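You operate a simulated robot arm through the tools that you are given. There is no shell and no other tool. Be economical: measure what you need, move in short steps, check, and stop when the job is done.

You are at the controls of a simulated robot arm. One attempt, no reset.

Task
Move the pressed rail mould to the rack and load the slat mould in its place.
Fine: park the block first; both are hot, up to 120 degrees: black handles only; then the block that the chart names. The motor stays on.

It is judged by the outcome, as a careful person would: the job done as asked, and still so three seconds after it is handed in. It fails if anything else is knocked over, pushed out of place, dropped, spilled or broken.

Robot
A 7-joint arm with a two-finger parallel gripper, fixed in place. Base frame: the origin is at the foot of the arm, x ahead of it, y to its left, z up. Readings come in m, degrees, newtons and seconds.
Its first joint turns from -166.0 to 166.0 degrees. Payload 4.4 kg.
The tool frame sits at the grasp point between the pads (the TCP): z along the fingers, y along the line on which they close. The tips reach 0.023 m beyond it. Largest opening 0.094 m; finger width 0.038, thickness 0.01; the body of the gripper, 0.054 by 0.096 m, starts 0.039 m behind the TCP.
Orientation is told as [roll, pitch, yaw] about the base's x, y, z axes, in that order, counted from this pose: with the fingers straight down and closing along the base's y, the tool's x points along the base's -x, its y along +y and its z along -z.

Tools
- The arm moves only by the tool step_arm. Its argument "targets" is a list of rows, each a list of 3 entries, a list of its own where there are three numbers: the shift along the tool's x, y, z in units of 40 mm (1.0 is 40 mm), then the turn, a rotation vector about the tool's x, y, z in units of 4 degrees (1.0 is 4 degrees), then the opening in per cent of the stroke, from 0 (shut) to 100 (fully open). In form: [[[tx, ty, tz], [wx, wy, wz], hand], ...]. A call has 1 to 8 rows; each row shifts and turns the commanded pose from where the row before left it, along the tool's axes as they then stand. A call with a number of a shift or a turn outside -1 to 1 is refused whole. Rows are played at 5 a second. More than 0.05 m and 8.6 degrees between two rows, or a gripper value outside its range, and nothing of the call is played. A pose out of reach is approached as far as the arm can. The call stops where the force on the tool passes 40 N (or 10 N more than at its start, if that is more) or the arm is blocked; 0.2 s more then pass. Each finger travels about 0.072 m/s and halts on what it meets, pressing with about 44 N; the grip force reading is that of the motor and also rises with nothing between the fingers. The clock runs only during rows and for 0.2 s after the last one: add rows that do not move to give the fingers time. It gives the time, the measured TCP pose, the force on the tool (base axes), the opening and the grip force at its end, in the units of the frame above (readings bear some noise), with the torque about the TCP (base axes, N m) and any sound that the robot's microphone picked up, and new pictures: "views" is both (left out), scene, wrist or none.
- Cameras (640 x 400 px; columns grow to the right, rows downward): "scene" is fixed at [0.4001, -0.6513, 1.5603]; the picture's right is [0.81, -0.58, 0.00], its down [-0.39, -0.55, -0.74] and it looks along [0.43, 0.60, -0.67] (base axes); focal length 318 px, centre (320, 200). "wrist" rides on the gripper at [0.086, 0.016, -0.074] in the tool frame; the picture's right is [-0.18, 0.98, 0.00], its down [-0.58, -0.11, -0.81] and it looks along [-0.79, -0.15, 0.59] (tool axes); focal length 243 px, centre (320, 200). There is no depth. A picture from a camera that has moved, and an enlarged one, comes with that camera's place and axes in the base frame and with its lens.
- close_up(camera, box): a new picture of the part [left, top, right, bottom] of that camera's present view, enlarged. The clock stands still meanwhile.
- hand_in(): hands the job in; it is judged then, once.

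Work in short steps. Places have to be worked out from the pictures, the camera data and where the tool is seen: move nearer, look again, correct. Check each grasp and each placing, and mend what went wrong. You have 120 turns and 200 pictures in all, those below and enlarged ones among them. Open the gripper and draw the arm clear of the work before you hand the job in, unless the task says otherwise; then end with one line.

The tools are called after "Emit:" by a JSON object that holds its "api" and its "payload". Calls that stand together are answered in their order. step_arm: Moves the arm, as the interface text tells. Its arguments: {"type":"object","properties":{"targets":{"type":"array","items":{"type":"array"}},"views":{"type":"string","enum":["both","scene","wrist","none"]}},"required":["targets"]} The other tools are called the same way: close_up (camera, box) takes an enlarged picture of a part of a camera's view; hand_in () hands the job in.

At the start:

```text
clock: 0.0
ee_pos: [0.752, 0.164, 1.1354]
tcp_rot: [0.0, 0.0, 0.0]
contact_force: [0.6, 0.1, 0.7]
moment: [0.0, -0.01, -0.03]
width: 0.0941
grip_force: 0.1
```

scene: 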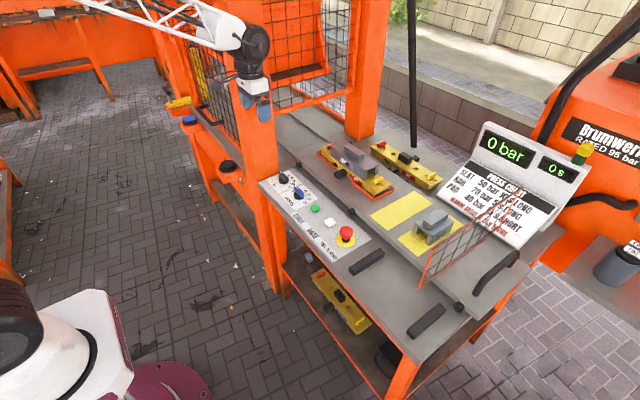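
wrist: 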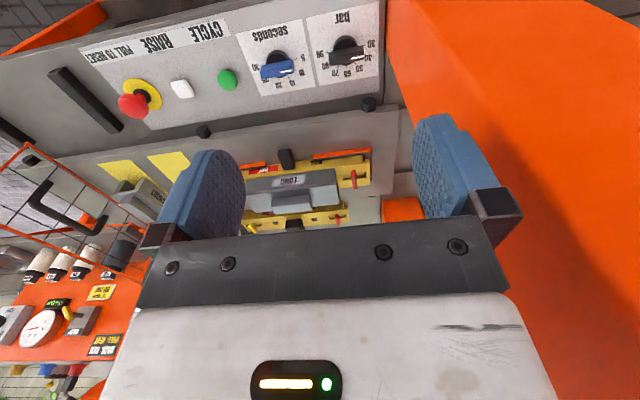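

The scene shows a press with a bench, moulds, a chart and controls. I take enlarged views to read the labels before moving.

Emit:
{"api": "close_up", "payload": {"camera": "scene", "box": [420, 110, 600, 250]}}

Emit:
{"api": "close_up", "payload": {"camera": "scene", "box": [300, 120, 460, 260]}}

Emit:
{"api": "close_up", "payload": {"camera": "scene", "box": [240, 150, 440, 380]}}

Emit:
{"api": "close_up", "payload": {"camera": "scene", "box": [150, 40, 350, 200]}}

Emit:
{"api": "close_up", "payload": {"camera": "wrist", "box": [60, 80, 440, 260]}}

Emit:
{"api": "close_up", "payload": {"camera": "wrist", "box": [0, 140, 200, 400]}}

```text
2.86 times, centred on (510, 180) of scene
camera zoom: at [0.4001, -0.6513, 1.5603], right [0.81, -0.58, 0.0], down [-0.39, -0.55, -0.74], along [0.43, 0.6, -0.67], focal length 908 px, centre (-223, 257)
```

zoom: 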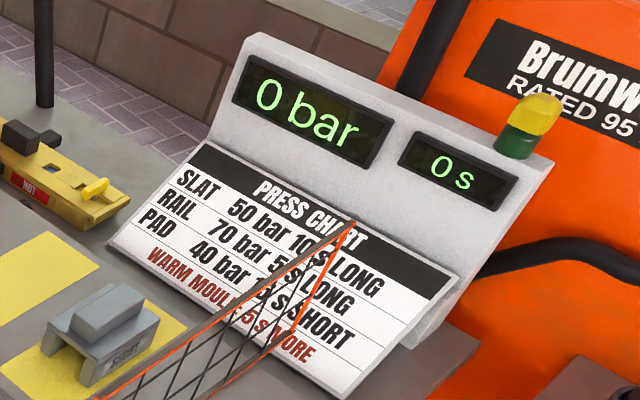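

```text
2.86 times, centred on (380, 190) of scene
camera zoom: at [0.4001, -0.6513, 1.5603], right [0.81, -0.58, 0.0], down [-0.39, -0.55, -0.74], along [0.43, 0.6, -0.67], focal length 908 px, centre (149, 229)
```

zoom: 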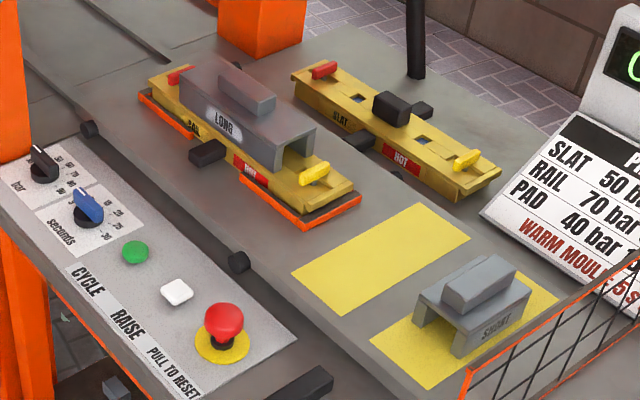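

```text
1.74 times, centred on (340, 265) of scene
camera zoom: at [0.4001, -0.6513, 1.5603], right [0.81, -0.58, 0.0], down [-0.39, -0.55, -0.74], along [0.43, 0.6, -0.67], focal length 553 px, centre (285, 87)
```

zoom: 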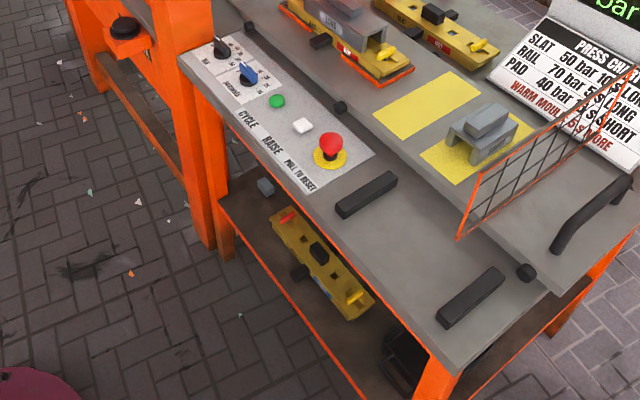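

```text
2.50 times, centred on (250, 120) of scene
camera zoom: at [0.4001, -0.6513, 1.5603], right [0.81, -0.58, 0.0], down [-0.39, -0.55, -0.74], along [0.43, 0.6, -0.67], focal length 795 px, centre (495, 400)
```

zoom: 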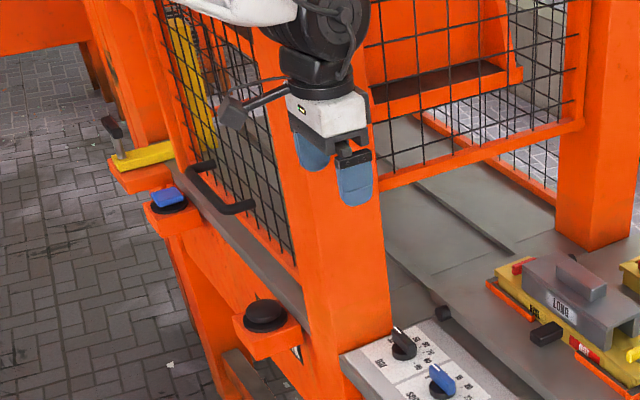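

```text
1.68 times, centred on (250, 170) of wrist
camera zoom: at [0.6651, 0.1808, 1.2101], right [0.18, 0.98, 0.0], down [0.58, -0.11, 0.81], along [0.79, -0.15, -0.59], focal length 409 px, centre (438, 250)
```

zoom: 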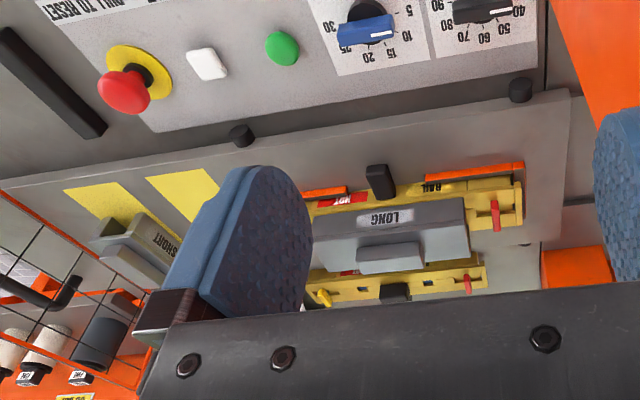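

```text
1.54 times, centred on (100, 270) of wrist
camera zoom: at [0.6651, 0.1808, 1.2101], right [0.18, 0.98, 0.0], down [0.58, -0.11, 0.81], along [0.79, -0.15, -0.59], focal length 373 px, centre (658, 92)
```

zoom: 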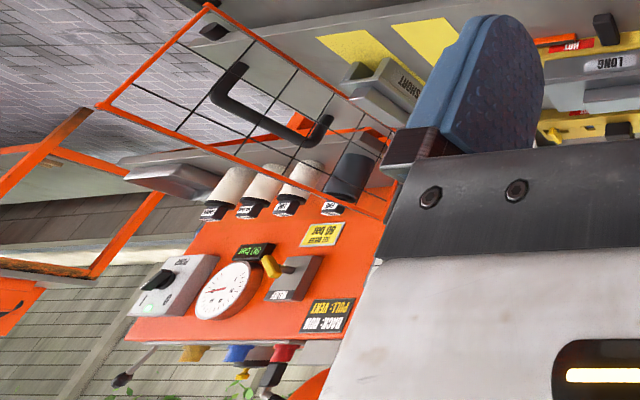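

The LONG block triangulates to about (1.05, 0.04, 0.875) and the slat mould to about (1.27, -0.01, 0.82). The rack isn't identified yet, so I enlarge more areas.

Emit:
{"api": "close_up", "payload": {"camera": "scene", "box": [0, 0, 200, 125]}}

Emit:
{"api": "close_up", "payload": {"camera": "scene", "box": [280, 240, 440, 400]}}

Emit:
{"api": "close_up", "payload": {"camera": "scene", "box": [150, 0, 400, 156]}}

Emit:
{"api": "close_up", "payload": {"camera": "scene", "box": [300, 120, 400, 220]}}

Emit:
{"api": "close_up", "payload": {"camera": "wrist", "box": [220, 0, 420, 240]}}

Emit:
{"api": "close_up", "payload": {"camera": "scene", "box": [370, 130, 450, 200]}}

```text
3.20 times, centred on (100, 62) of scene
camera zoom: at [0.4001, -0.6513, 1.5603], right [0.81, -0.58, 0.0], down [-0.39, -0.55, -0.74], along [0.43, 0.6, -0.67], focal length 1018 px, centre (1024, 640)
```

zoom: 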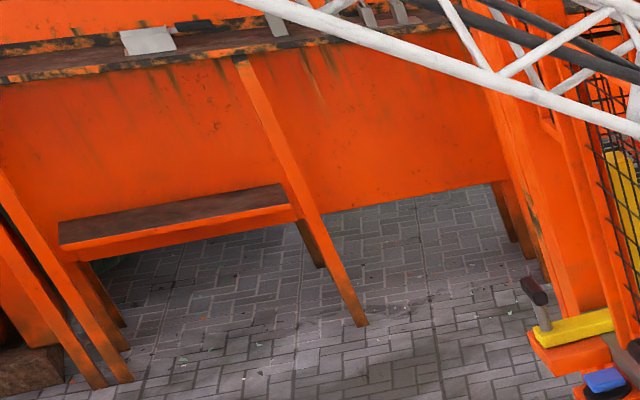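

```text
2.50 times, centred on (360, 320) of scene
camera zoom: at [0.4001, -0.6513, 1.5603], right [0.81, -0.58, 0.0], down [-0.39, -0.55, -0.74], along [0.43, 0.6, -0.67], focal length 795 px, centre (220, -100)
```

zoom: 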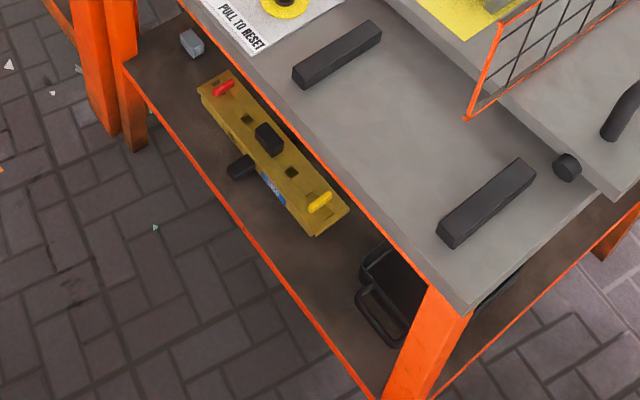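

```text
2.56 times, centred on (275, 78) of scene
camera zoom: at [0.4001, -0.6513, 1.5603], right [0.81, -0.58, 0.0], down [-0.39, -0.55, -0.74], along [0.43, 0.6, -0.67], focal length 814 px, centre (435, 512)
```

zoom: 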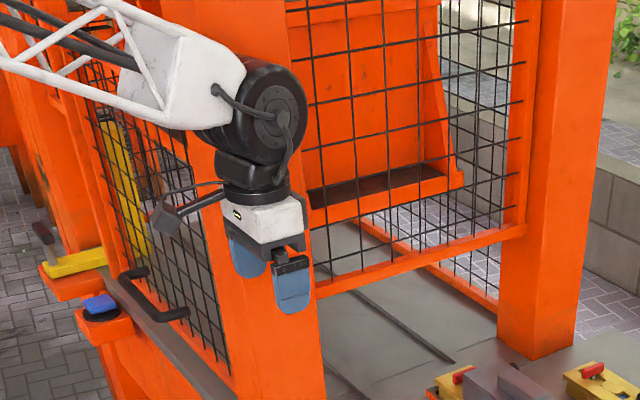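

```text
4.00 times, centred on (350, 170) of scene
camera zoom: at [0.4001, -0.6513, 1.5603], right [0.81, -0.58, 0.0], down [-0.39, -0.55, -0.74], along [0.43, 0.6, -0.67], focal length 1272 px, centre (200, 320)
```

zoom: 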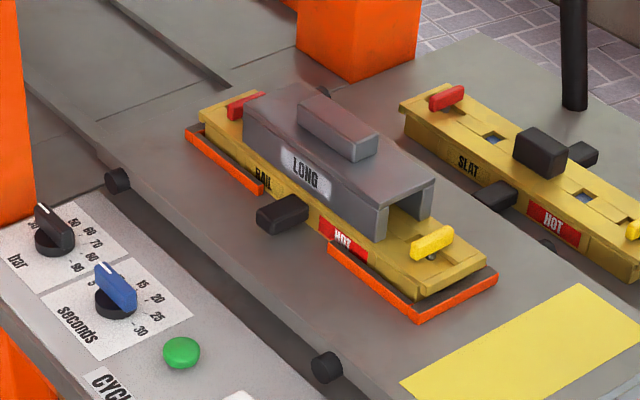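

```text
1.67 times, centred on (320, 120) of wrist
camera zoom: at [0.6651, 0.1808, 1.2101], right [0.18, 0.98, 0.0], down [0.58, -0.11, 0.81], along [0.79, -0.15, -0.59], focal length 404 px, centre (320, 333)
```

zoom: 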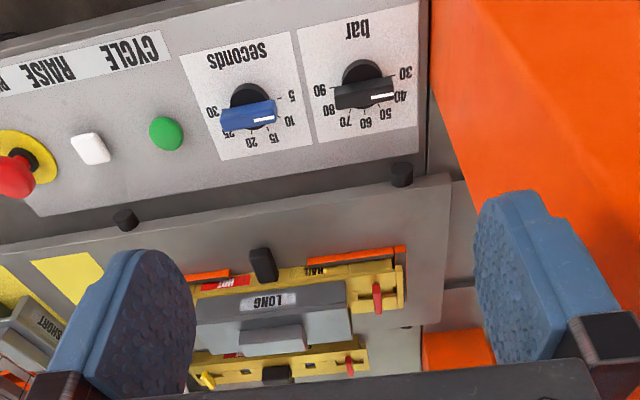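

```text
5.71 times, centred on (410, 165) of scene
camera zoom: at [0.4001, -0.6513, 1.5603], right [0.81, -0.58, 0.0], down [-0.39, -0.55, -0.74], along [0.43, 0.6, -0.67], focal length 1817 px, centre (-194, 400)
```

zoom: 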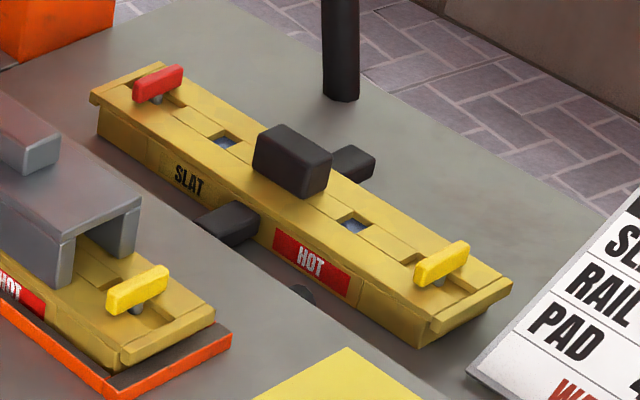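

Two parallel black bars lie across the front of the bench at about (0.84, -0.27) and (0.84, -0.49). They may be the rack, so I move the wrist camera that way to check.

Emit:
{"api": "step_arm", "payload": {"targets": [[[0.5, -1, 0], [0, 0, 0], 100], [[0.5, -1, 0], [0, 0, 0], 100], [[0.5, -1, 0], [0, 0, 0], 100], [[0.5, -1, 0], [0, 0, 0], 100], [[0.5, -1, 0], [0, 0, 0], 100], [[0.5, -1, 0], [0, 0, 0], 100], [[0.5, -1, 0], [0, 0, 0], 100], [[0.5, -1, 0], [0, 0, 0], 100]], "views": "both"}}

```text
clock: 1.8
ee_pos: [0.591, -0.1548, 1.1365]
tcp_rot: [0.1, -0.1, 0.0]
contact_force: [0.3, -0.3, 0.0]
moment: [-0.02, -0.05, 0.0]
width: 0.094
grip_force: 0.1
camera wrist: at [0.505, -0.137, 1.211], right [0.18, 0.98, 0.0], down [0.58, -0.11, 0.81], along [0.79, -0.15, -0.59], focal length 243 px, centre (320, 200)
```

scene: 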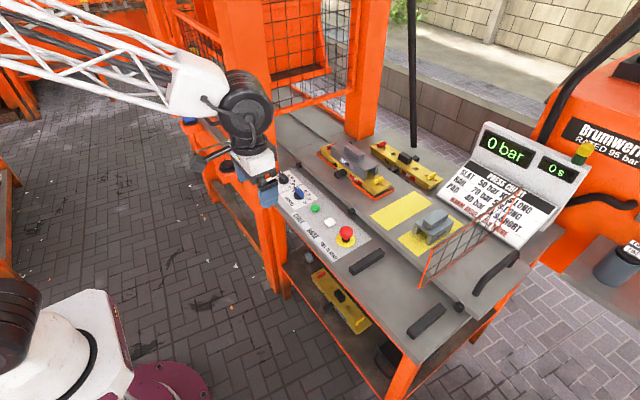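
wrist: 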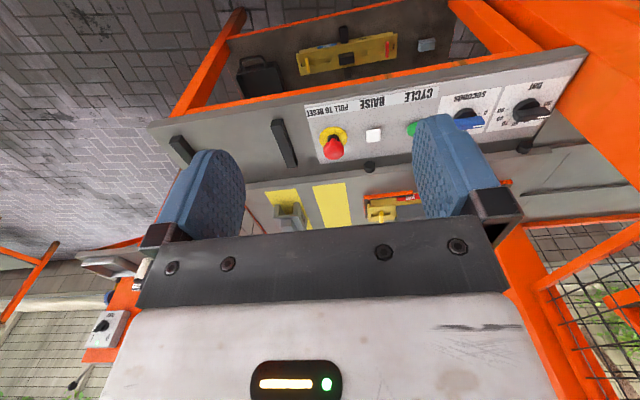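

The bars and the lower shelf are both in the wrist view. I zoom in on each to look for labels.

Emit:
{"api": "close_up", "payload": {"camera": "wrist", "box": [200, 10, 460, 110]}}

Emit:
{"api": "close_up", "payload": {"camera": "wrist", "box": [140, 80, 440, 250]}}

```text
2.46 times, centred on (330, 60) of wrist
camera zoom: at [0.505, -0.137, 1.211], right [0.18, 0.98, 0.0], down [0.58, -0.11, 0.81], along [0.79, -0.15, -0.59], focal length 597 px, centre (295, 545)
```

zoom: 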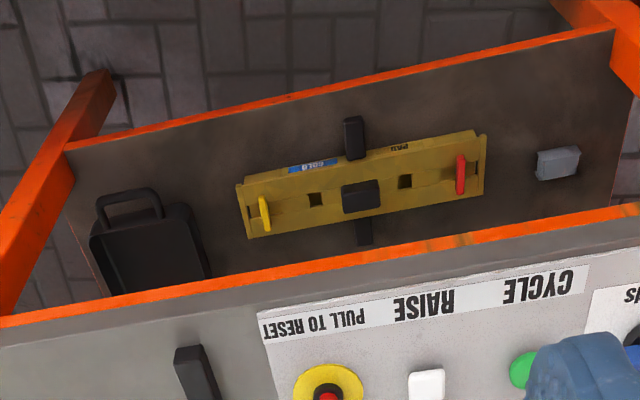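

```text
2.13 times, centred on (290, 165) of wrist
camera zoom: at [0.505, -0.137, 1.211], right [0.18, 0.98, 0.0], down [0.58, -0.11, 0.81], along [0.79, -0.15, -0.59], focal length 518 px, centre (384, 275)
```

zoom: 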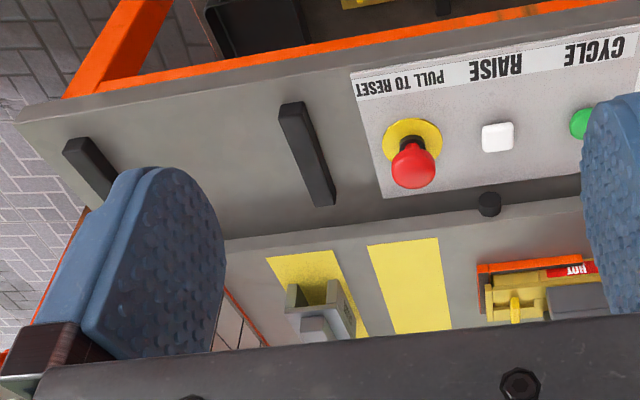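

The shelf holds the cold PAD mould, so I take the rack to be the two black bars on the bench. Next I test the reach towards the LONG block, whose ridge I put at about (1.09, 0.10, 0.89).

Emit:
{"api": "step_arm", "payload": {"targets": [[[-1, 0.5, 0], [0, 0, 0], 100], [[-1, 0.5, 0], [0, 0, 0], 100], [[-1, 0.5, 0], [0, 0, 0], 100], [[-1, 0.5, 0], [0, 0, 0], 100], [[-1, 0.5, 0], [0, 0, 0], 100], [[-1, 0.5, 0], [0, 0, 0], 100], [[-1, 0.5, 0], [0, 0, 0], 100], [[-1, 0.5, 0], [0, 0, 0], 100]], "views": "none"}}

Emit:
{"api": "step_arm", "payload": {"targets": [[[-1, 0.3, 0], [0, 0, 0], 100], [[-1, 0.3, 0], [0, 0, 0], 100], [[-1, 0, 0], [0, 0, 0], 100], [[-1, 0, 0], [0, 0, 0], 100], [[-1, 0, 0], [0, 0, 0], 100]]}}

```text
clock: 3.6
ee_pos: [0.9121, 0.0057, 1.1384]
tcp_rot: [0.0, 0.0, -0.1]
contact_force: [0.7, 0.4, 0.0]
moment: [-0.01, -0.02, 0.0]
width: 0.0939
grip_force: 0.1
```

```text
clock: 4.8
ee_pos: [1.111, 0.0276, 1.1371]
tcp_rot: [0.0, 0.1, 0.0]
contact_force: [-0.8, -0.2, 0.2]
moment: [0.02, 0.01, -0.02]
width: 0.0939
grip_force: 0.2
camera wrist: at [1.0249, 0.0445, 1.2116], right [0.18, 0.98, 0.0], down [0.58, -0.11, 0.81], along [0.79, -0.15, -0.59], focal length 243 px, centre (320, 200)
```

scene: 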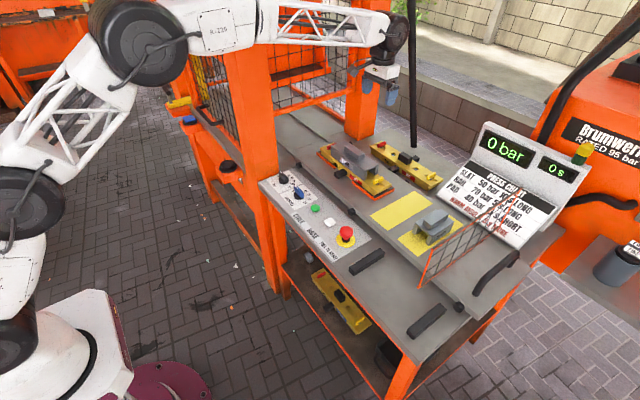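
wrist: 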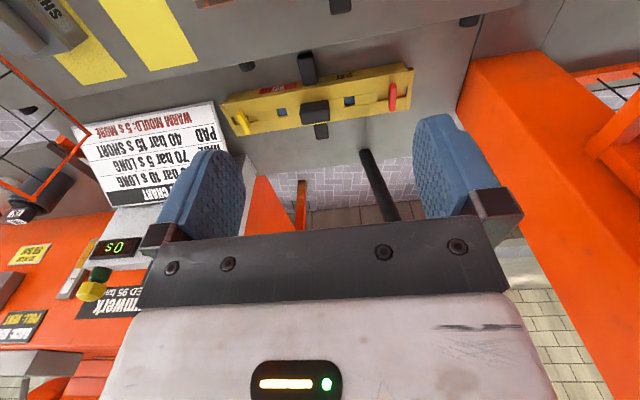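

The reach is ample. I turn the tool by +90° yaw so the fingers close along x, across the LONG block's ridge.

Emit:
{"api": "step_arm", "payload": {"targets": [[[0, 0, 0], [0, 0, -1], 100], [[0, 0, 0], [0, 0, -1], 100], [[0, 0, 0], [0, 0, -1], 100], [[0, 0, 0], [0, 0, -1], 100], [[0, 0, 0], [0, 0, -1], 100], [[0, 0, 0], [0, 0, -1], 100], [[0, 0, 0], [0, 0, -1], 100], [[0, 0, 0], [0, 0, -1], 100]], "views": "none"}}

Emit:
{"api": "step_arm", "payload": {"targets": [[[0, 0, 0], [0, 0, -1], 100], [[0, 0, 0], [0, 0, -1], 100], [[0, 0, 0], [0, 0, -1], 100], [[0, 0, 0], [0, 0, -1], 100], [[0, 0, 0], [0, 0, -1], 100], [[0, 0, 0], [0, 0, -1], 100], [[0, 0, 0], [0, 0, -1], 100], [[0, 0, 0], [0, 0, -1], 100]], "views": "none"}}

Emit:
{"api": "step_arm", "payload": {"targets": [[[0, 0, 0], [0, 0, -1], 100], [[0, 0, 0], [0, 0, -1], 100], [[0, 0, 0], [0, 0, -1], 100], [[0, 0, 0], [0, 0, -1], 100], [[0, 0, 0], [0, 0, -1], 100], [[0, 0, 0], [0, 0, -1], 100], [[0, 0, 0], [0, 0, -0.5], 100], [[0, 0, 0], [0, 0, 0], 100]]}}

```text
clock: 6.6
ee_pos: [1.1115, 0.0276, 1.1364]
tcp_rot: [0.1, 0.0, 32.1]
contact_force: [-0.1, 0.5, -0.5]
moment: [-0.03, -0.02, -0.02]
width: 0.0941
grip_force: 0.0
```

```text
clock: 8.4
ee_pos: [1.1114, 0.0285, 1.1353]
tcp_rot: [0.0, 0.0, 64.0]
contact_force: [0.5, 0.5, 0.3]
moment: [-0.02, 0.01, 0.0]
width: 0.0939
grip_force: 0.0
```

```text
clock: 10.2
ee_pos: [1.1129, 0.0282, 1.1373]
tcp_rot: [0.1, -0.1, 90.1]
contact_force: [0.5, -0.8, 0.1]
moment: [-0.01, 0.0, 0.0]
width: 0.0939
grip_force: 0.0
camera wrist: at [1.0952, -0.0578, 1.2103], right [-0.98, 0.18, 0.0], down [0.11, 0.58, 0.81], along [0.15, 0.79, -0.59], focal length 243 px, centre (320, 200)
```

scene: 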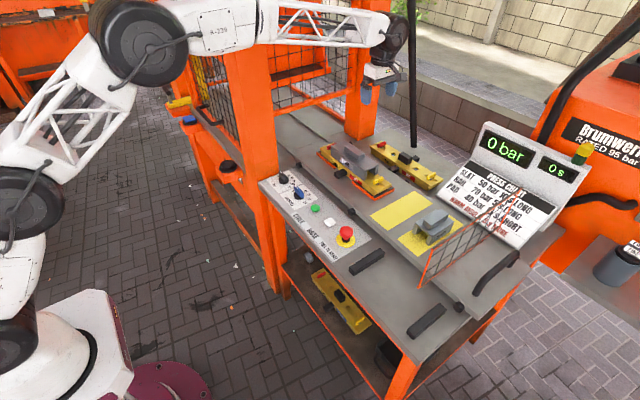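
wrist: 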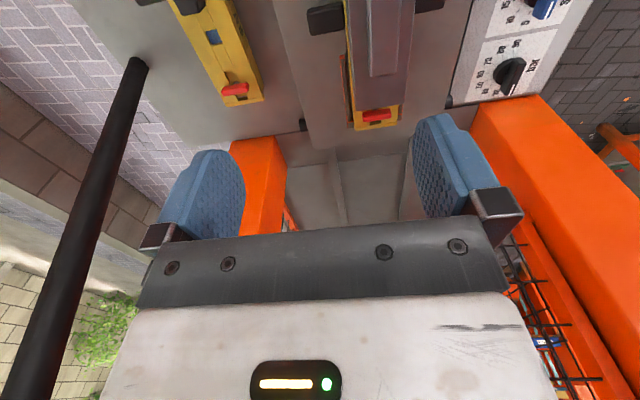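

Combining both views, the ridge top is at about (1.048, 0.048, 0.938). I move above it and lower to z of about 1.02.

Emit:
{"api": "step_arm", "payload": {"targets": [[[-0.2, 0.6, 0], [0, 0, 0], 100], [[-0.2, 0.6, 0.3], [0, 0, 0], 100], [[-0.1, 0.4, 0.6], [0, 0, 0], 100], [[0, 0, 1], [0, 0, 0], 100], [[0, 0, 1], [0, 0, 0], 100], [[0, 0, 0], [0, 0, 0], 100]]}}

```text
clock: 11.6
ee_pos: [1.0475, 0.0498, 1.0207]
tcp_rot: [0.0, 0.0, 90.1]
contact_force: [0.3, -0.9, -0.6]
moment: [-0.02, -0.03, -0.04]
width: 0.0941
grip_force: 0.0
camera wrist: at [1.0323, -0.037, 1.0944], right [-0.98, 0.18, 0.0], down [0.11, 0.58, 0.81], along [0.15, 0.79, -0.59], focal length 243 px, centre (320, 200)
```

scene: 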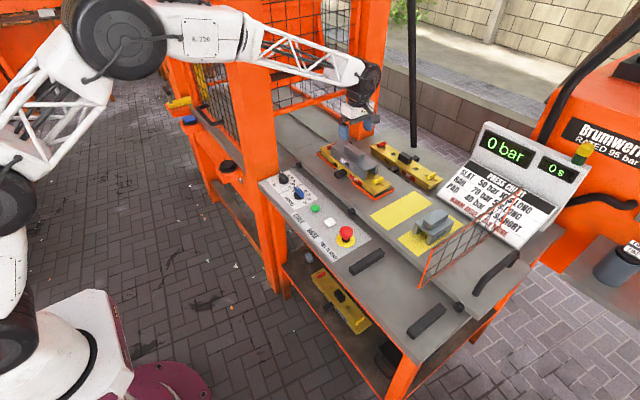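
wrist: 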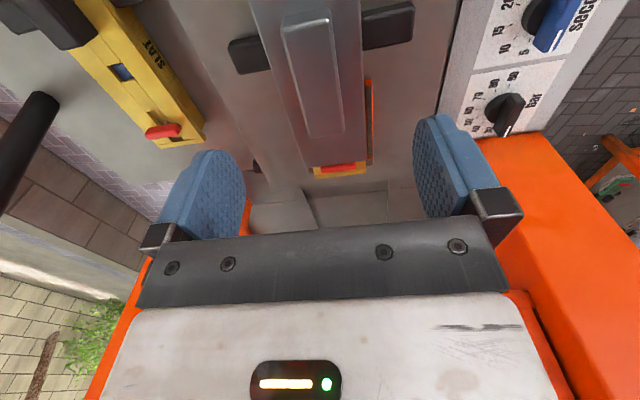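

The ridge is centred between the fingers at (1.050, 0.046). I descend so the tips straddle it without touching the block's top.

Emit:
{"api": "step_arm", "payload": {"targets": [[[0.1, -0.05, 0.8], [0, 0, 0], 100], [[0, 0, 0.6], [0, 0, 0], 100], [[0, 0, 0.4], [0, 0, 0], 100], [[0, 0, 0.2], [0, 0, 0], 100], [[0, 0, 0], [0, 0, 0], 100]]}}

Emit:
{"api": "close_up", "payload": {"camera": "scene", "box": [310, 110, 410, 200]}}

```text
clock: 12.8
ee_pos: [1.0505, 0.0448, 0.9406]
tcp_rot: [0.1, 0.0, 90.0]
contact_force: [-0.3, 0.8, -0.3]
moment: [-0.03, 0.03, -0.01]
width: 0.094
grip_force: 0.1
camera wrist: at [1.0345, -0.0408, 1.0144], right [-0.98, 0.18, 0.0], down [0.11, 0.58, 0.81], along [0.15, 0.79, -0.59], focal length 243 px, centre (320, 200)
```

scene: 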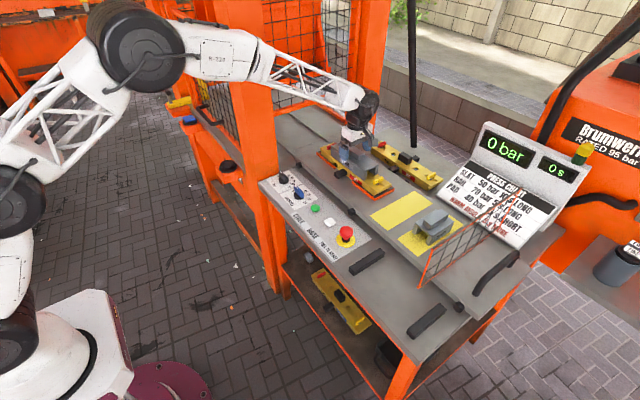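
wrist: 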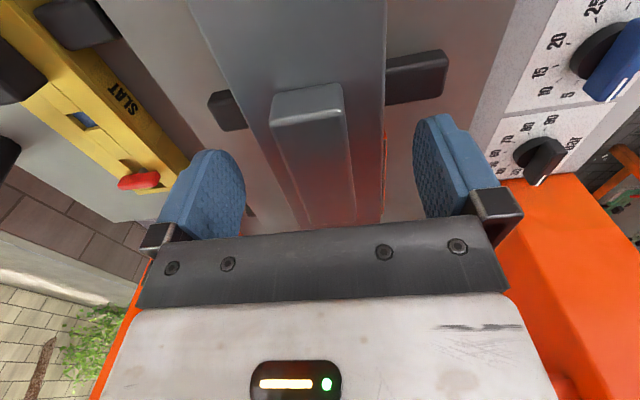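

```text
4.44 times, centred on (360, 155) of scene
camera zoom: at [0.4001, -0.6513, 1.5603], right [0.81, -0.58, 0.0], down [-0.39, -0.55, -0.74], along [0.43, 0.6, -0.67], focal length 1413 px, centre (142, 400)
```

zoom: 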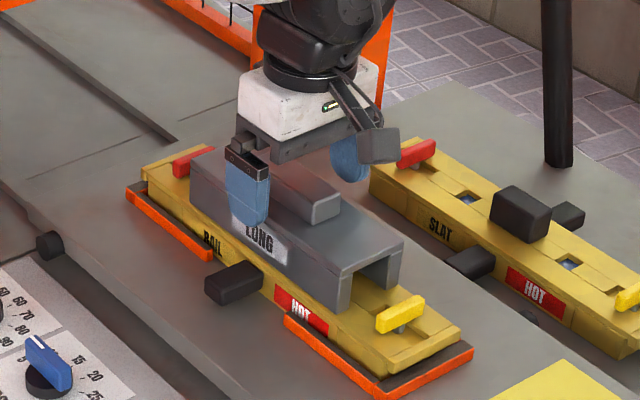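

The ridge top re-measures to about z 0.924 with a height of about 0.03. I lower 12 mm more and close gently.

Emit:
{"api": "step_arm", "payload": {"targets": [[[0.05, 0, 0.3], [0, 0, 0], 100], [[0, 0, 0], [0, 0, 0], 70], [[0, 0, 0], [0, 0, 0], 40], [[0, 0, 0], [0, 0, 0], 10], [[0, 0, 0], [0, 0, 0], 0], [[0, 0, 0], [0, 0, 0], 0], [[0, 0, 0], [0, 0, 0], 0]]}}

Emit:
{"api": "close_up", "payload": {"camera": "scene", "box": [310, 110, 410, 200]}}

```text
clock: 14.4
ee_pos: [1.0516, 0.0435, 0.9278]
tcp_rot: [0.1, 0.0, 90.0]
contact_force: [-0.9, -1.2, 1.3]
moment: [-0.02, -0.13, 0.06]
width: 0.0658
grip_force: 44.5
camera wrist: at [1.0343, -0.0428, 1.0024], right [-0.98, 0.18, 0.0], down [0.11, 0.58, 0.81], along [0.15, 0.79, -0.59], focal length 243 px, centre (320, 200)
```

scene: 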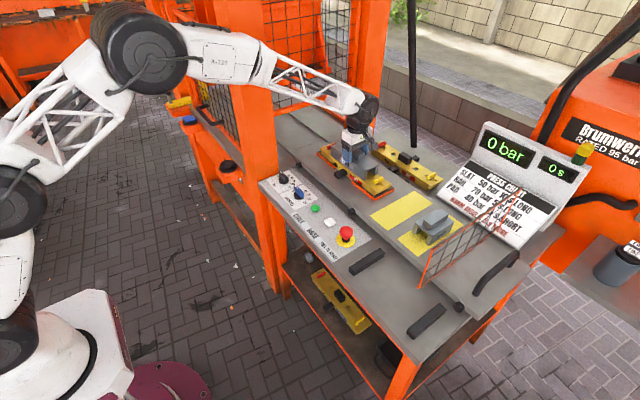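
wrist: 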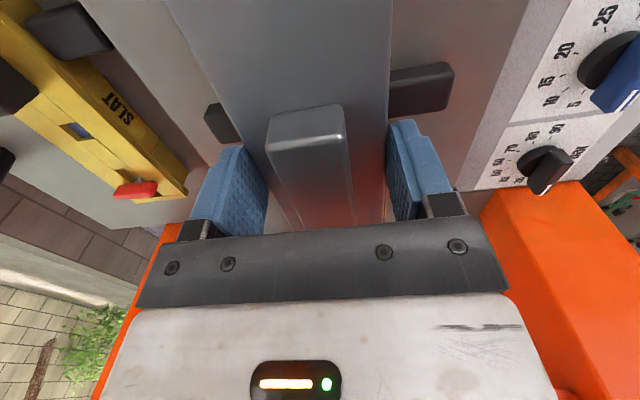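

```text
4.44 times, centred on (360, 155) of scene
camera zoom: at [0.4001, -0.6513, 1.5603], right [0.81, -0.58, 0.0], down [-0.39, -0.55, -0.74], along [0.43, 0.6, -0.67], focal length 1413 px, centre (142, 400)
```

zoom: 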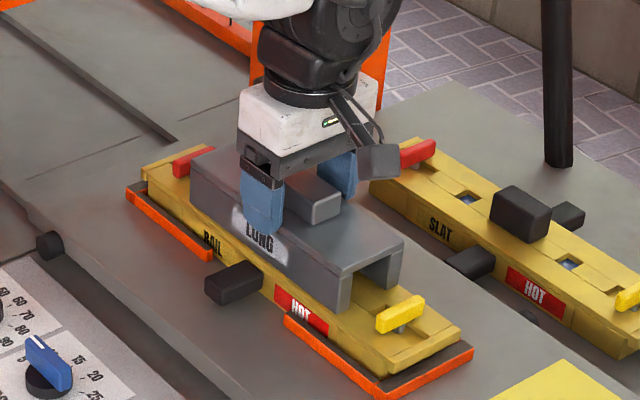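

The fingers closed on the block body (0.066 wide), with the tips about 20 mm below its top. I want the ridge handle instead, so I open, raise 28 mm and close again.

Emit:
{"api": "step_arm", "payload": {"targets": [[[0, 0, 0], [0, 0, 0], 100], [[0, 0, 0], [0, 0, 0], 100], [[0, 0, -0.7], [0, 0, 0], 100], [[0, 0, 0], [0, 0, 0], 60], [[0, 0, 0], [0, 0, 0], 30], [[0, 0, 0], [0, 0, 0], 10], [[0, 0, 0], [0, 0, 0], 0], [[0, 0, 0], [0, 0, 0], 0]]}}

Emit:
{"api": "close_up", "payload": {"camera": "scene", "box": [310, 110, 410, 200]}}

```text
clock: 16.2
ee_pos: [1.0504, 0.0422, 0.9557]
tcp_rot: [0.1, 0.0, 90.0]
contact_force: [-1.2, -0.3, 1.9]
moment: [-0.01, 0.08, -0.08]
width: 0.0301
grip_force: 44.0
camera wrist: at [1.0338, -0.0433, 1.0297], right [-0.98, 0.18, 0.0], down [0.11, 0.58, 0.81], along [0.15, 0.79, -0.59], focal length 243 px, centre (320, 200)
```

scene: 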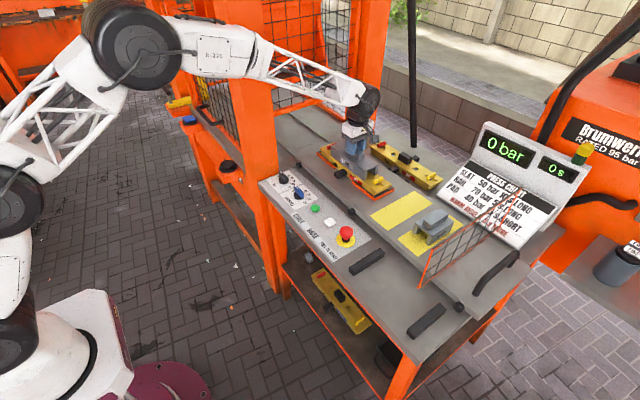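
wrist: 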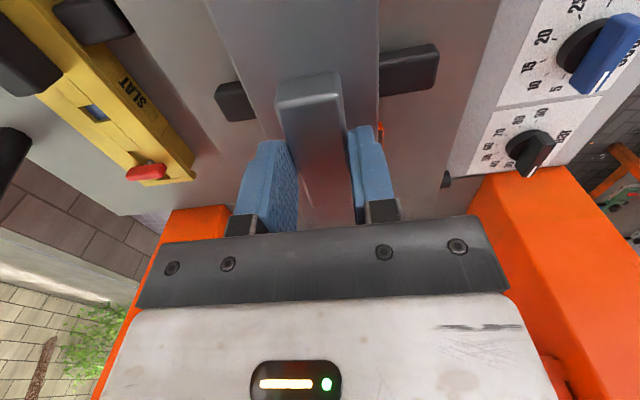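

```text
4.44 times, centred on (360, 155) of scene
camera zoom: at [0.4001, -0.6513, 1.5603], right [0.81, -0.58, 0.0], down [-0.39, -0.55, -0.74], along [0.43, 0.6, -0.67], focal length 1413 px, centre (142, 400)
```

zoom: 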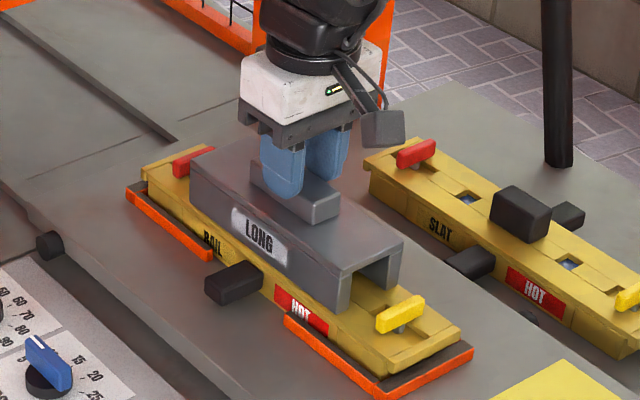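

The ridge is held at 0.030 wide near its middle, with the TCP at z 0.956 while the block is seated. I lift straight up.

Emit:
{"api": "step_arm", "payload": {"targets": [[[0, 0, -0.5], [0, 0, 0], 0], [[0, 0, -0.5], [0, 0, 0], 0], [[0, 0, -0.8], [0, 0, 0], 0], [[0, 0, -0.8], [0, 0, 0], 0], [[0, 0, -0.4], [0, 0, 0], 0], [[0, 0, 0], [0, 0, 0], 0]]}}

Emit:
{"api": "close_up", "payload": {"camera": "scene", "box": [310, 100, 470, 240]}}

```text
clock: 17.6
ee_pos: [1.0493, 0.0424, 1.0751]
tcp_rot: [0.0, 0.0, 90.1]
contact_force: [0.1, -0.8, -6.1]
moment: [-0.06, 0.0, 0.01]
width: 0.0296
grip_force: 43.7
camera wrist: at [1.0338, -0.0431, 1.1494], right [-0.98, 0.18, 0.0], down [0.11, 0.58, 0.81], along [0.15, 0.79, -0.59], focal length 243 px, centre (320, 200)
```

scene: 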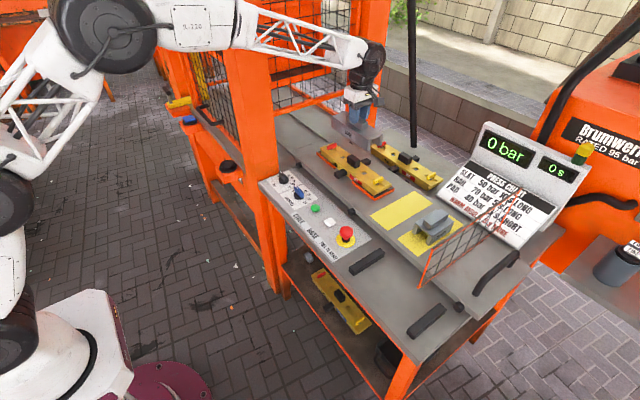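
wrist: 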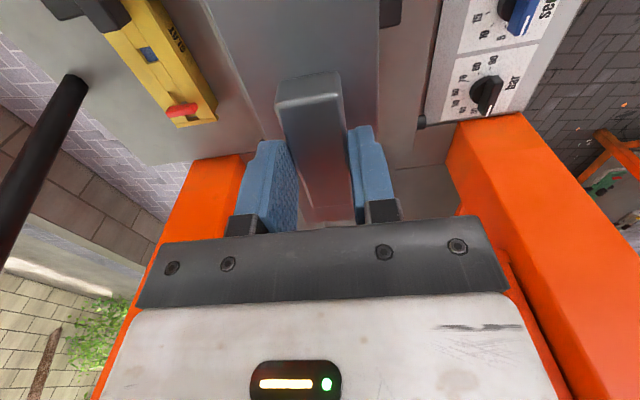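

```text
2.86 times, centred on (390, 170) of scene
camera zoom: at [0.4001, -0.6513, 1.5603], right [0.81, -0.58, 0.0], down [-0.39, -0.55, -0.74], along [0.43, 0.6, -0.67], focal length 908 px, centre (120, 286)
```

zoom: 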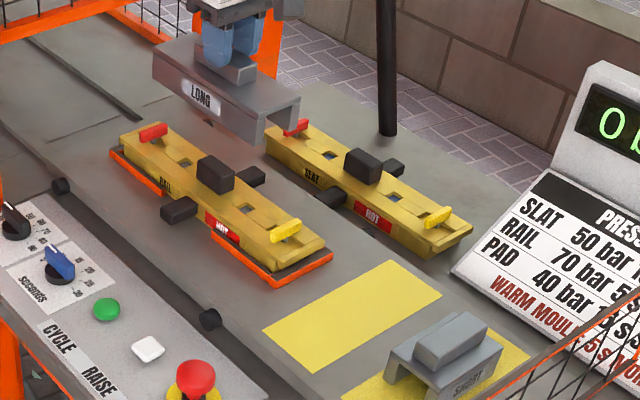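

The block hangs level. The empty yellow bay works out to a centre of about (1.047, -0.200), long axis along x, on a plate at z of about 0.845. I move over it and turn back to yaw 0.

Emit:
{"api": "step_arm", "payload": {"targets": [[[0.6, 0, -0.5], [0, 0, 0], 0], [[1, 0, -0.2], [0, 0, 0], 0], [[1, 0, 0], [0, 0, 0], 0], [[1, 0, 0], [0, 0, 0], 0], [[1, 0, 0], [0, 0, 0], 0], [[1, 0, 0], [0, 0, 0], 0], [[0.4, 0, 0], [0, 0, 0], 0], [[0, 0, 0], [0, 0, 1], 0]], "views": "none"}}

Emit:
{"api": "step_arm", "payload": {"targets": [[[0, 0, 0], [0, 0, 1], 0], [[0, 0, 0], [0, 0, 1], 0], [[0, 0, 0], [0, 0, 1], 0], [[0, 0, 0], [0, 0, 1], 0], [[0, 0, 0], [0, 0, 1], 0], [[0, 0, 0], [0, 0, 1], 0], [[0, 0, 0], [0, 0, 1], 0], [[0, 0, 0], [0, 0, 1], 0]], "views": "none"}}

Emit:
{"api": "step_arm", "payload": {"targets": [[[0, 0, 0], [0, 0, 1], 0], [[0, 0, 0], [0, 0, 1], 0], [[0, 0, 0], [0, 0, 1], 0], [[0, 0, 0], [0, 0, 1], 0], [[0, 0, 0], [0, 0, 1], 0], [[0, 0, 0], [0, 0, 1], 0], [[0, 0, 0], [0, 0, 1], 0], [[0, 0, 0], [0, 0, 1], 0]], "views": "none"}}

Emit:
{"api": "step_arm", "payload": {"targets": [[[0, 0, 0], [0, 0, 1], 0], [[0, 0, 0], [0, 0, 1], 0], [[0, 0, 0], [0, 0, 1], 0], [[0, 0, 0], [0, 0, 1], 0], [[0, 0, 0], [0, 0, 1], 0], [[0, 0, 0], [0, 0, 0.5], 0], [[0, 0, 0], [0, 0, 0], 0]]}}

Emit:
{"api": "close_up", "payload": {"camera": "scene", "box": [330, 120, 490, 260]}}

```text
clock: 19.4
ee_pos: [1.049, -0.1977, 1.1055]
tcp_rot: [0.0, 0.0, 85.9]
contact_force: [0.4, 0.6, -6.0]
moment: [-0.04, 0.01, 0.0]
width: 0.0298
grip_force: 44.2
```

```text
clock: 21.2
ee_pos: [1.0497, -0.1973, 1.1046]
tcp_rot: [0.0, -0.1, 53.8]
contact_force: [0.2, 0.4, -6.2]
moment: [-0.09, 0.02, -0.01]
width: 0.0299
grip_force: 43.9
```

```text
clock: 23.0
ee_pos: [1.0519, -0.1987, 1.1039]
tcp_rot: [0.1, 0.0, 22.1]
contact_force: [0.7, 0.4, -5.8]
moment: [-0.03, 0.05, 0.01]
width: 0.0298
grip_force: 44.1
```

```text
clock: 24.6
ee_pos: [1.0505, -0.1986, 1.1033]
tcp_rot: [0.0, 0.0, 0.0]
contact_force: [0.2, -0.5, -5.6]
moment: [-0.01, 0.05, 0.02]
width: 0.0297
grip_force: 43.8
camera wrist: at [0.9635, -0.1816, 1.1778], right [0.18, 0.98, 0.0], down [0.58, -0.11, 0.81], along [0.79, -0.15, -0.59], focal length 243 px, centre (320, 200)
```

scene: 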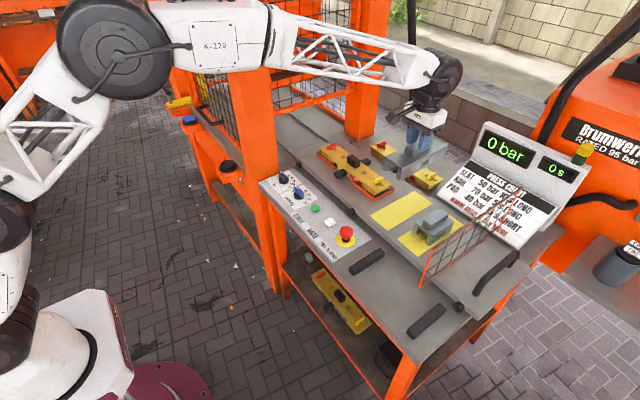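
wrist: 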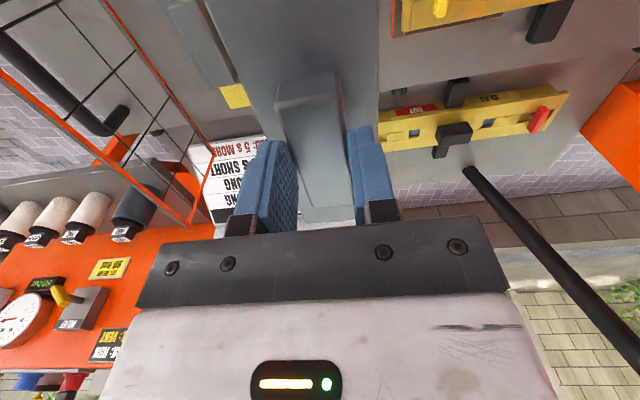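

```text
2.86 times, centred on (410, 190) of scene
camera zoom: at [0.4001, -0.6513, 1.5603], right [0.81, -0.58, 0.0], down [-0.39, -0.55, -0.74], along [0.43, 0.6, -0.67], focal length 908 px, centre (63, 229)
```

zoom: 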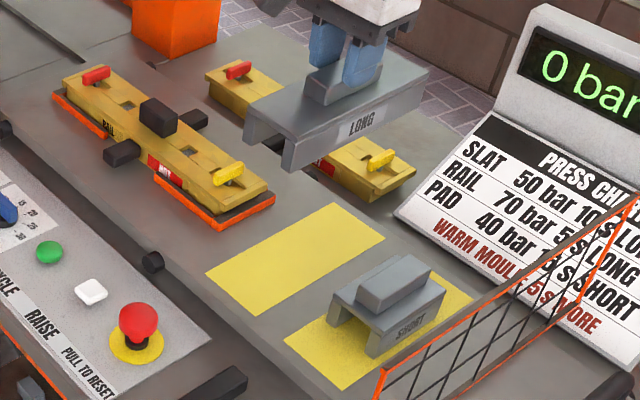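

I lower to z of about 0.98 and check the alignment with the bay.

Emit:
{"api": "step_arm", "payload": {"targets": [[[0, 0, 0.8], [0, 0, 0], 0], [[0, 0, 0.8], [0, 0, 0], 0], [[0, 0, 0.8], [0, 0, 0], 0], [[0, 0, 0.7], [0, 0, 0], 0], [[0, 0, 0], [0, 0, 0], 0]]}}

Emit:
{"api": "close_up", "payload": {"camera": "scene", "box": [330, 140, 470, 260]}}

```text
clock: 25.8
ee_pos: [1.0473, -0.1965, 0.9782]
tcp_rot: [-0.1, 0.0, 0.0]
contact_force: [0.4, 0.5, -6.2]
moment: [0.03, 0.05, 0.03]
width: 0.0297
grip_force: 44.0
camera wrist: at [0.9625, -0.1807, 1.0518], right [0.18, 0.98, 0.0], down [0.58, -0.11, 0.81], along [0.79, -0.15, -0.59], focal length 243 px, centre (320, 200)
```

scene: 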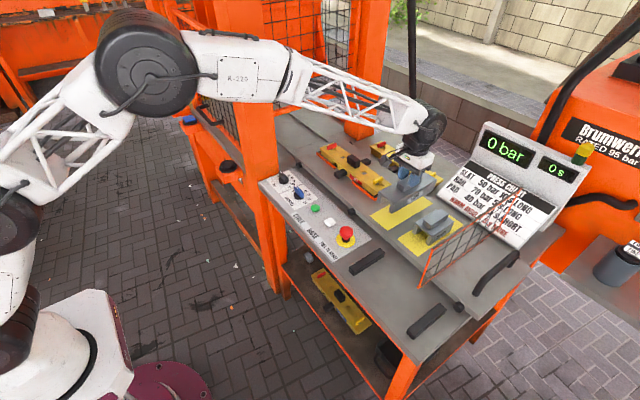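
wrist: 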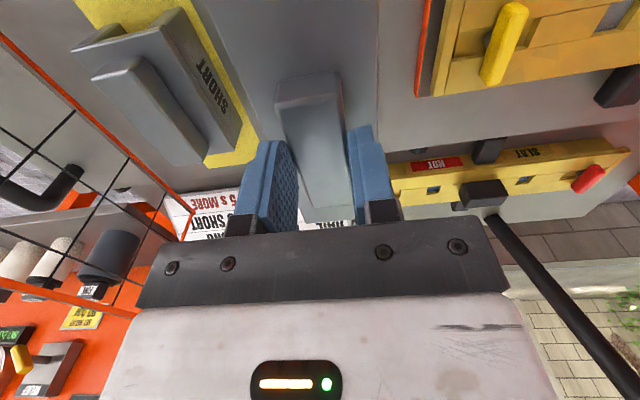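

```text
3.33 times, centred on (400, 200) of scene
camera zoom: at [0.4001, -0.6513, 1.5603], right [0.81, -0.58, 0.0], down [-0.39, -0.55, -0.74], along [0.43, 0.6, -0.67], focal length 1060 px, centre (53, 200)
```

zoom: 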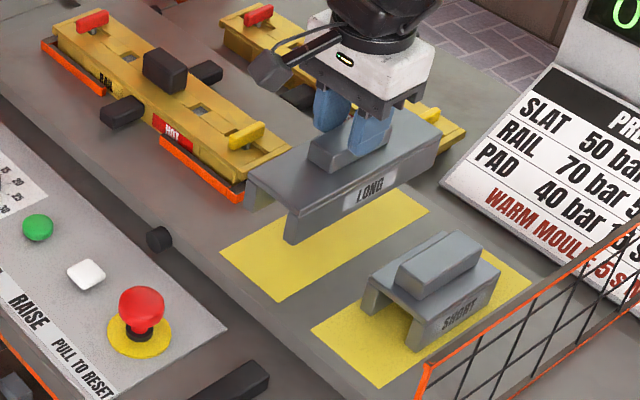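

The block is in line with the bay and clear of the tray, so I lower it in small increments.

Emit:
{"api": "step_arm", "payload": {"targets": [[[0, 0, 0.4], [0, 0, 0], 0], [[0, 0, 0.4], [0, 0, 0], 0], [[0, 0, 0.2], [0, 0, 0], 0], [[0, 0, 0], [0, 0, 0], 0]]}}

Emit:
{"api": "close_up", "payload": {"camera": "scene", "box": [330, 140, 470, 260]}}

```text
clock: 26.8
ee_pos: [1.0482, -0.198, 0.9382]
tcp_rot: [0.0, 0.0, 0.0]
contact_force: [0.1, 0.3, -5.7]
moment: [-0.03, 0.06, -0.01]
width: 0.0295
grip_force: 44.5
camera wrist: at [0.9623, -0.1812, 1.0129], right [0.18, 0.98, 0.0], down [0.58, -0.11, 0.81], along [0.79, -0.15, -0.59], focal length 243 px, centre (320, 200)
```

scene: 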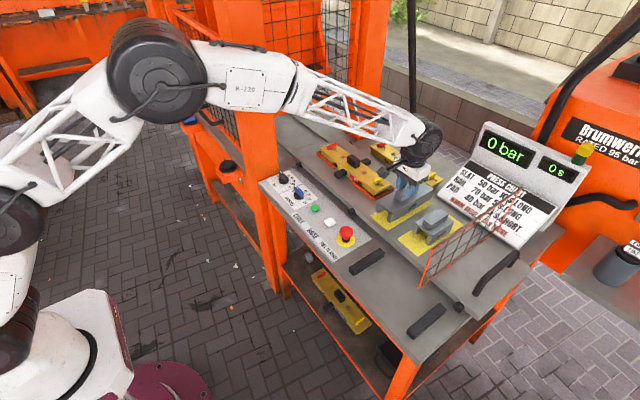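
wrist: 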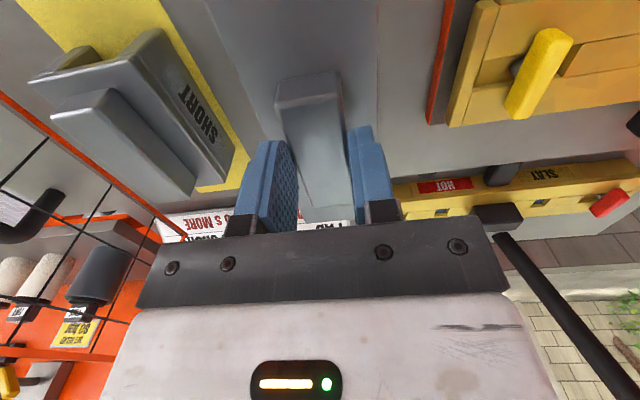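

```text
3.33 times, centred on (400, 200) of scene
camera zoom: at [0.4001, -0.6513, 1.5603], right [0.81, -0.58, 0.0], down [-0.39, -0.55, -0.74], along [0.43, 0.6, -0.67], focal length 1060 px, centre (53, 200)
```

zoom: 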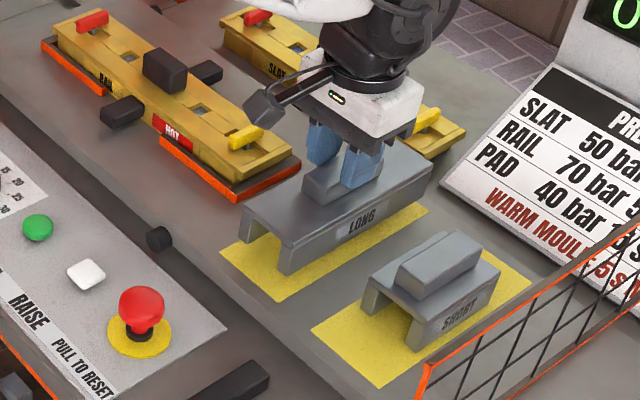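

The block is about 15 mm too far towards +x for the bay. I shift back and lower to contact.

Emit:
{"api": "step_arm", "payload": {"targets": [[[0.38, 0, 0], [0, 0, 0], 0], [[0, 0, 0.15], [0, 0, 0], 0], [[0, 0, 0.1], [0, 0, 0], 0], [[0, 0, 0], [0, 0, 0], 0]]}}

Emit:
{"api": "close_up", "payload": {"camera": "scene", "box": [360, 160, 440, 230]}}

```text
clock: 27.8
ee_pos: [1.0338, -0.1982, 0.9294]
tcp_rot: [0.0, 0.0, 0.1]
contact_force: [0.4, -0.8, -6.2]
moment: [0.03, 0.05, 0.01]
width: 0.0299
grip_force: 44.3
camera wrist: at [0.9479, -0.1809, 1.0033], right [0.18, 0.98, 0.0], down [0.58, -0.11, 0.81], along [0.79, -0.15, -0.59], focal length 243 px, centre (320, 200)
```

scene: 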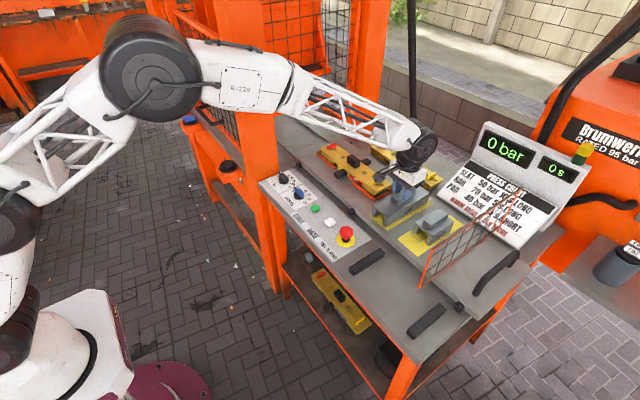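
wrist: 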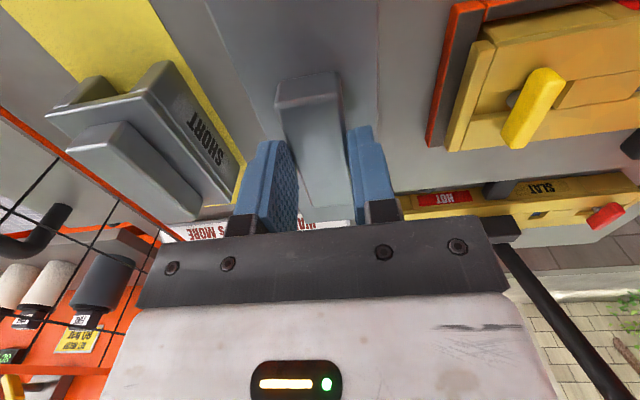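

```text
5.71 times, centred on (400, 195) of scene
camera zoom: at [0.4001, -0.6513, 1.5603], right [0.81, -0.58, 0.0], down [-0.39, -0.55, -0.74], along [0.43, 0.6, -0.67], focal length 1817 px, centre (-137, 229)
```

zoom: 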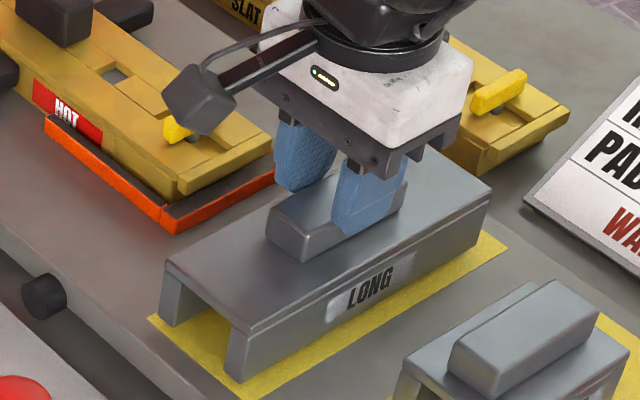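

The block is well centred over the bay, so I continue down to contact.

Emit:
{"api": "step_arm", "payload": {"targets": [[[0, 0, 0.1], [0, 0, 0], 0], [[0, 0, 0.1], [0, 0, 0], 0], [[0, 0, 0], [0, 0, 0], 0]], "views": "none"}}

Emit:
{"api": "close_up", "payload": {"camera": "scene", "box": [360, 160, 440, 230]}}

```text
clock: 28.6
ee_pos: [1.0344, -0.1974, 0.9236]
tcp_rot: [0.0, -0.1, 0.0]
contact_force: [-4.8, 3.2, 14.6]
moment: [0.1, 1.05, -0.08]
width: 0.0296
grip_force: 44.5
```

```text
5.71 times, centred on (400, 195) of scene
camera zoom: at [0.4001, -0.6513, 1.5603], right [0.81, -0.58, 0.0], down [-0.39, -0.55, -0.74], along [0.43, 0.6, -0.67], focal length 1817 px, centre (-137, 229)
```

zoom: 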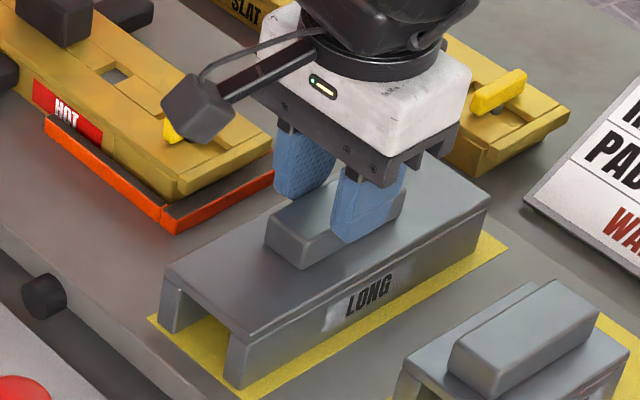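

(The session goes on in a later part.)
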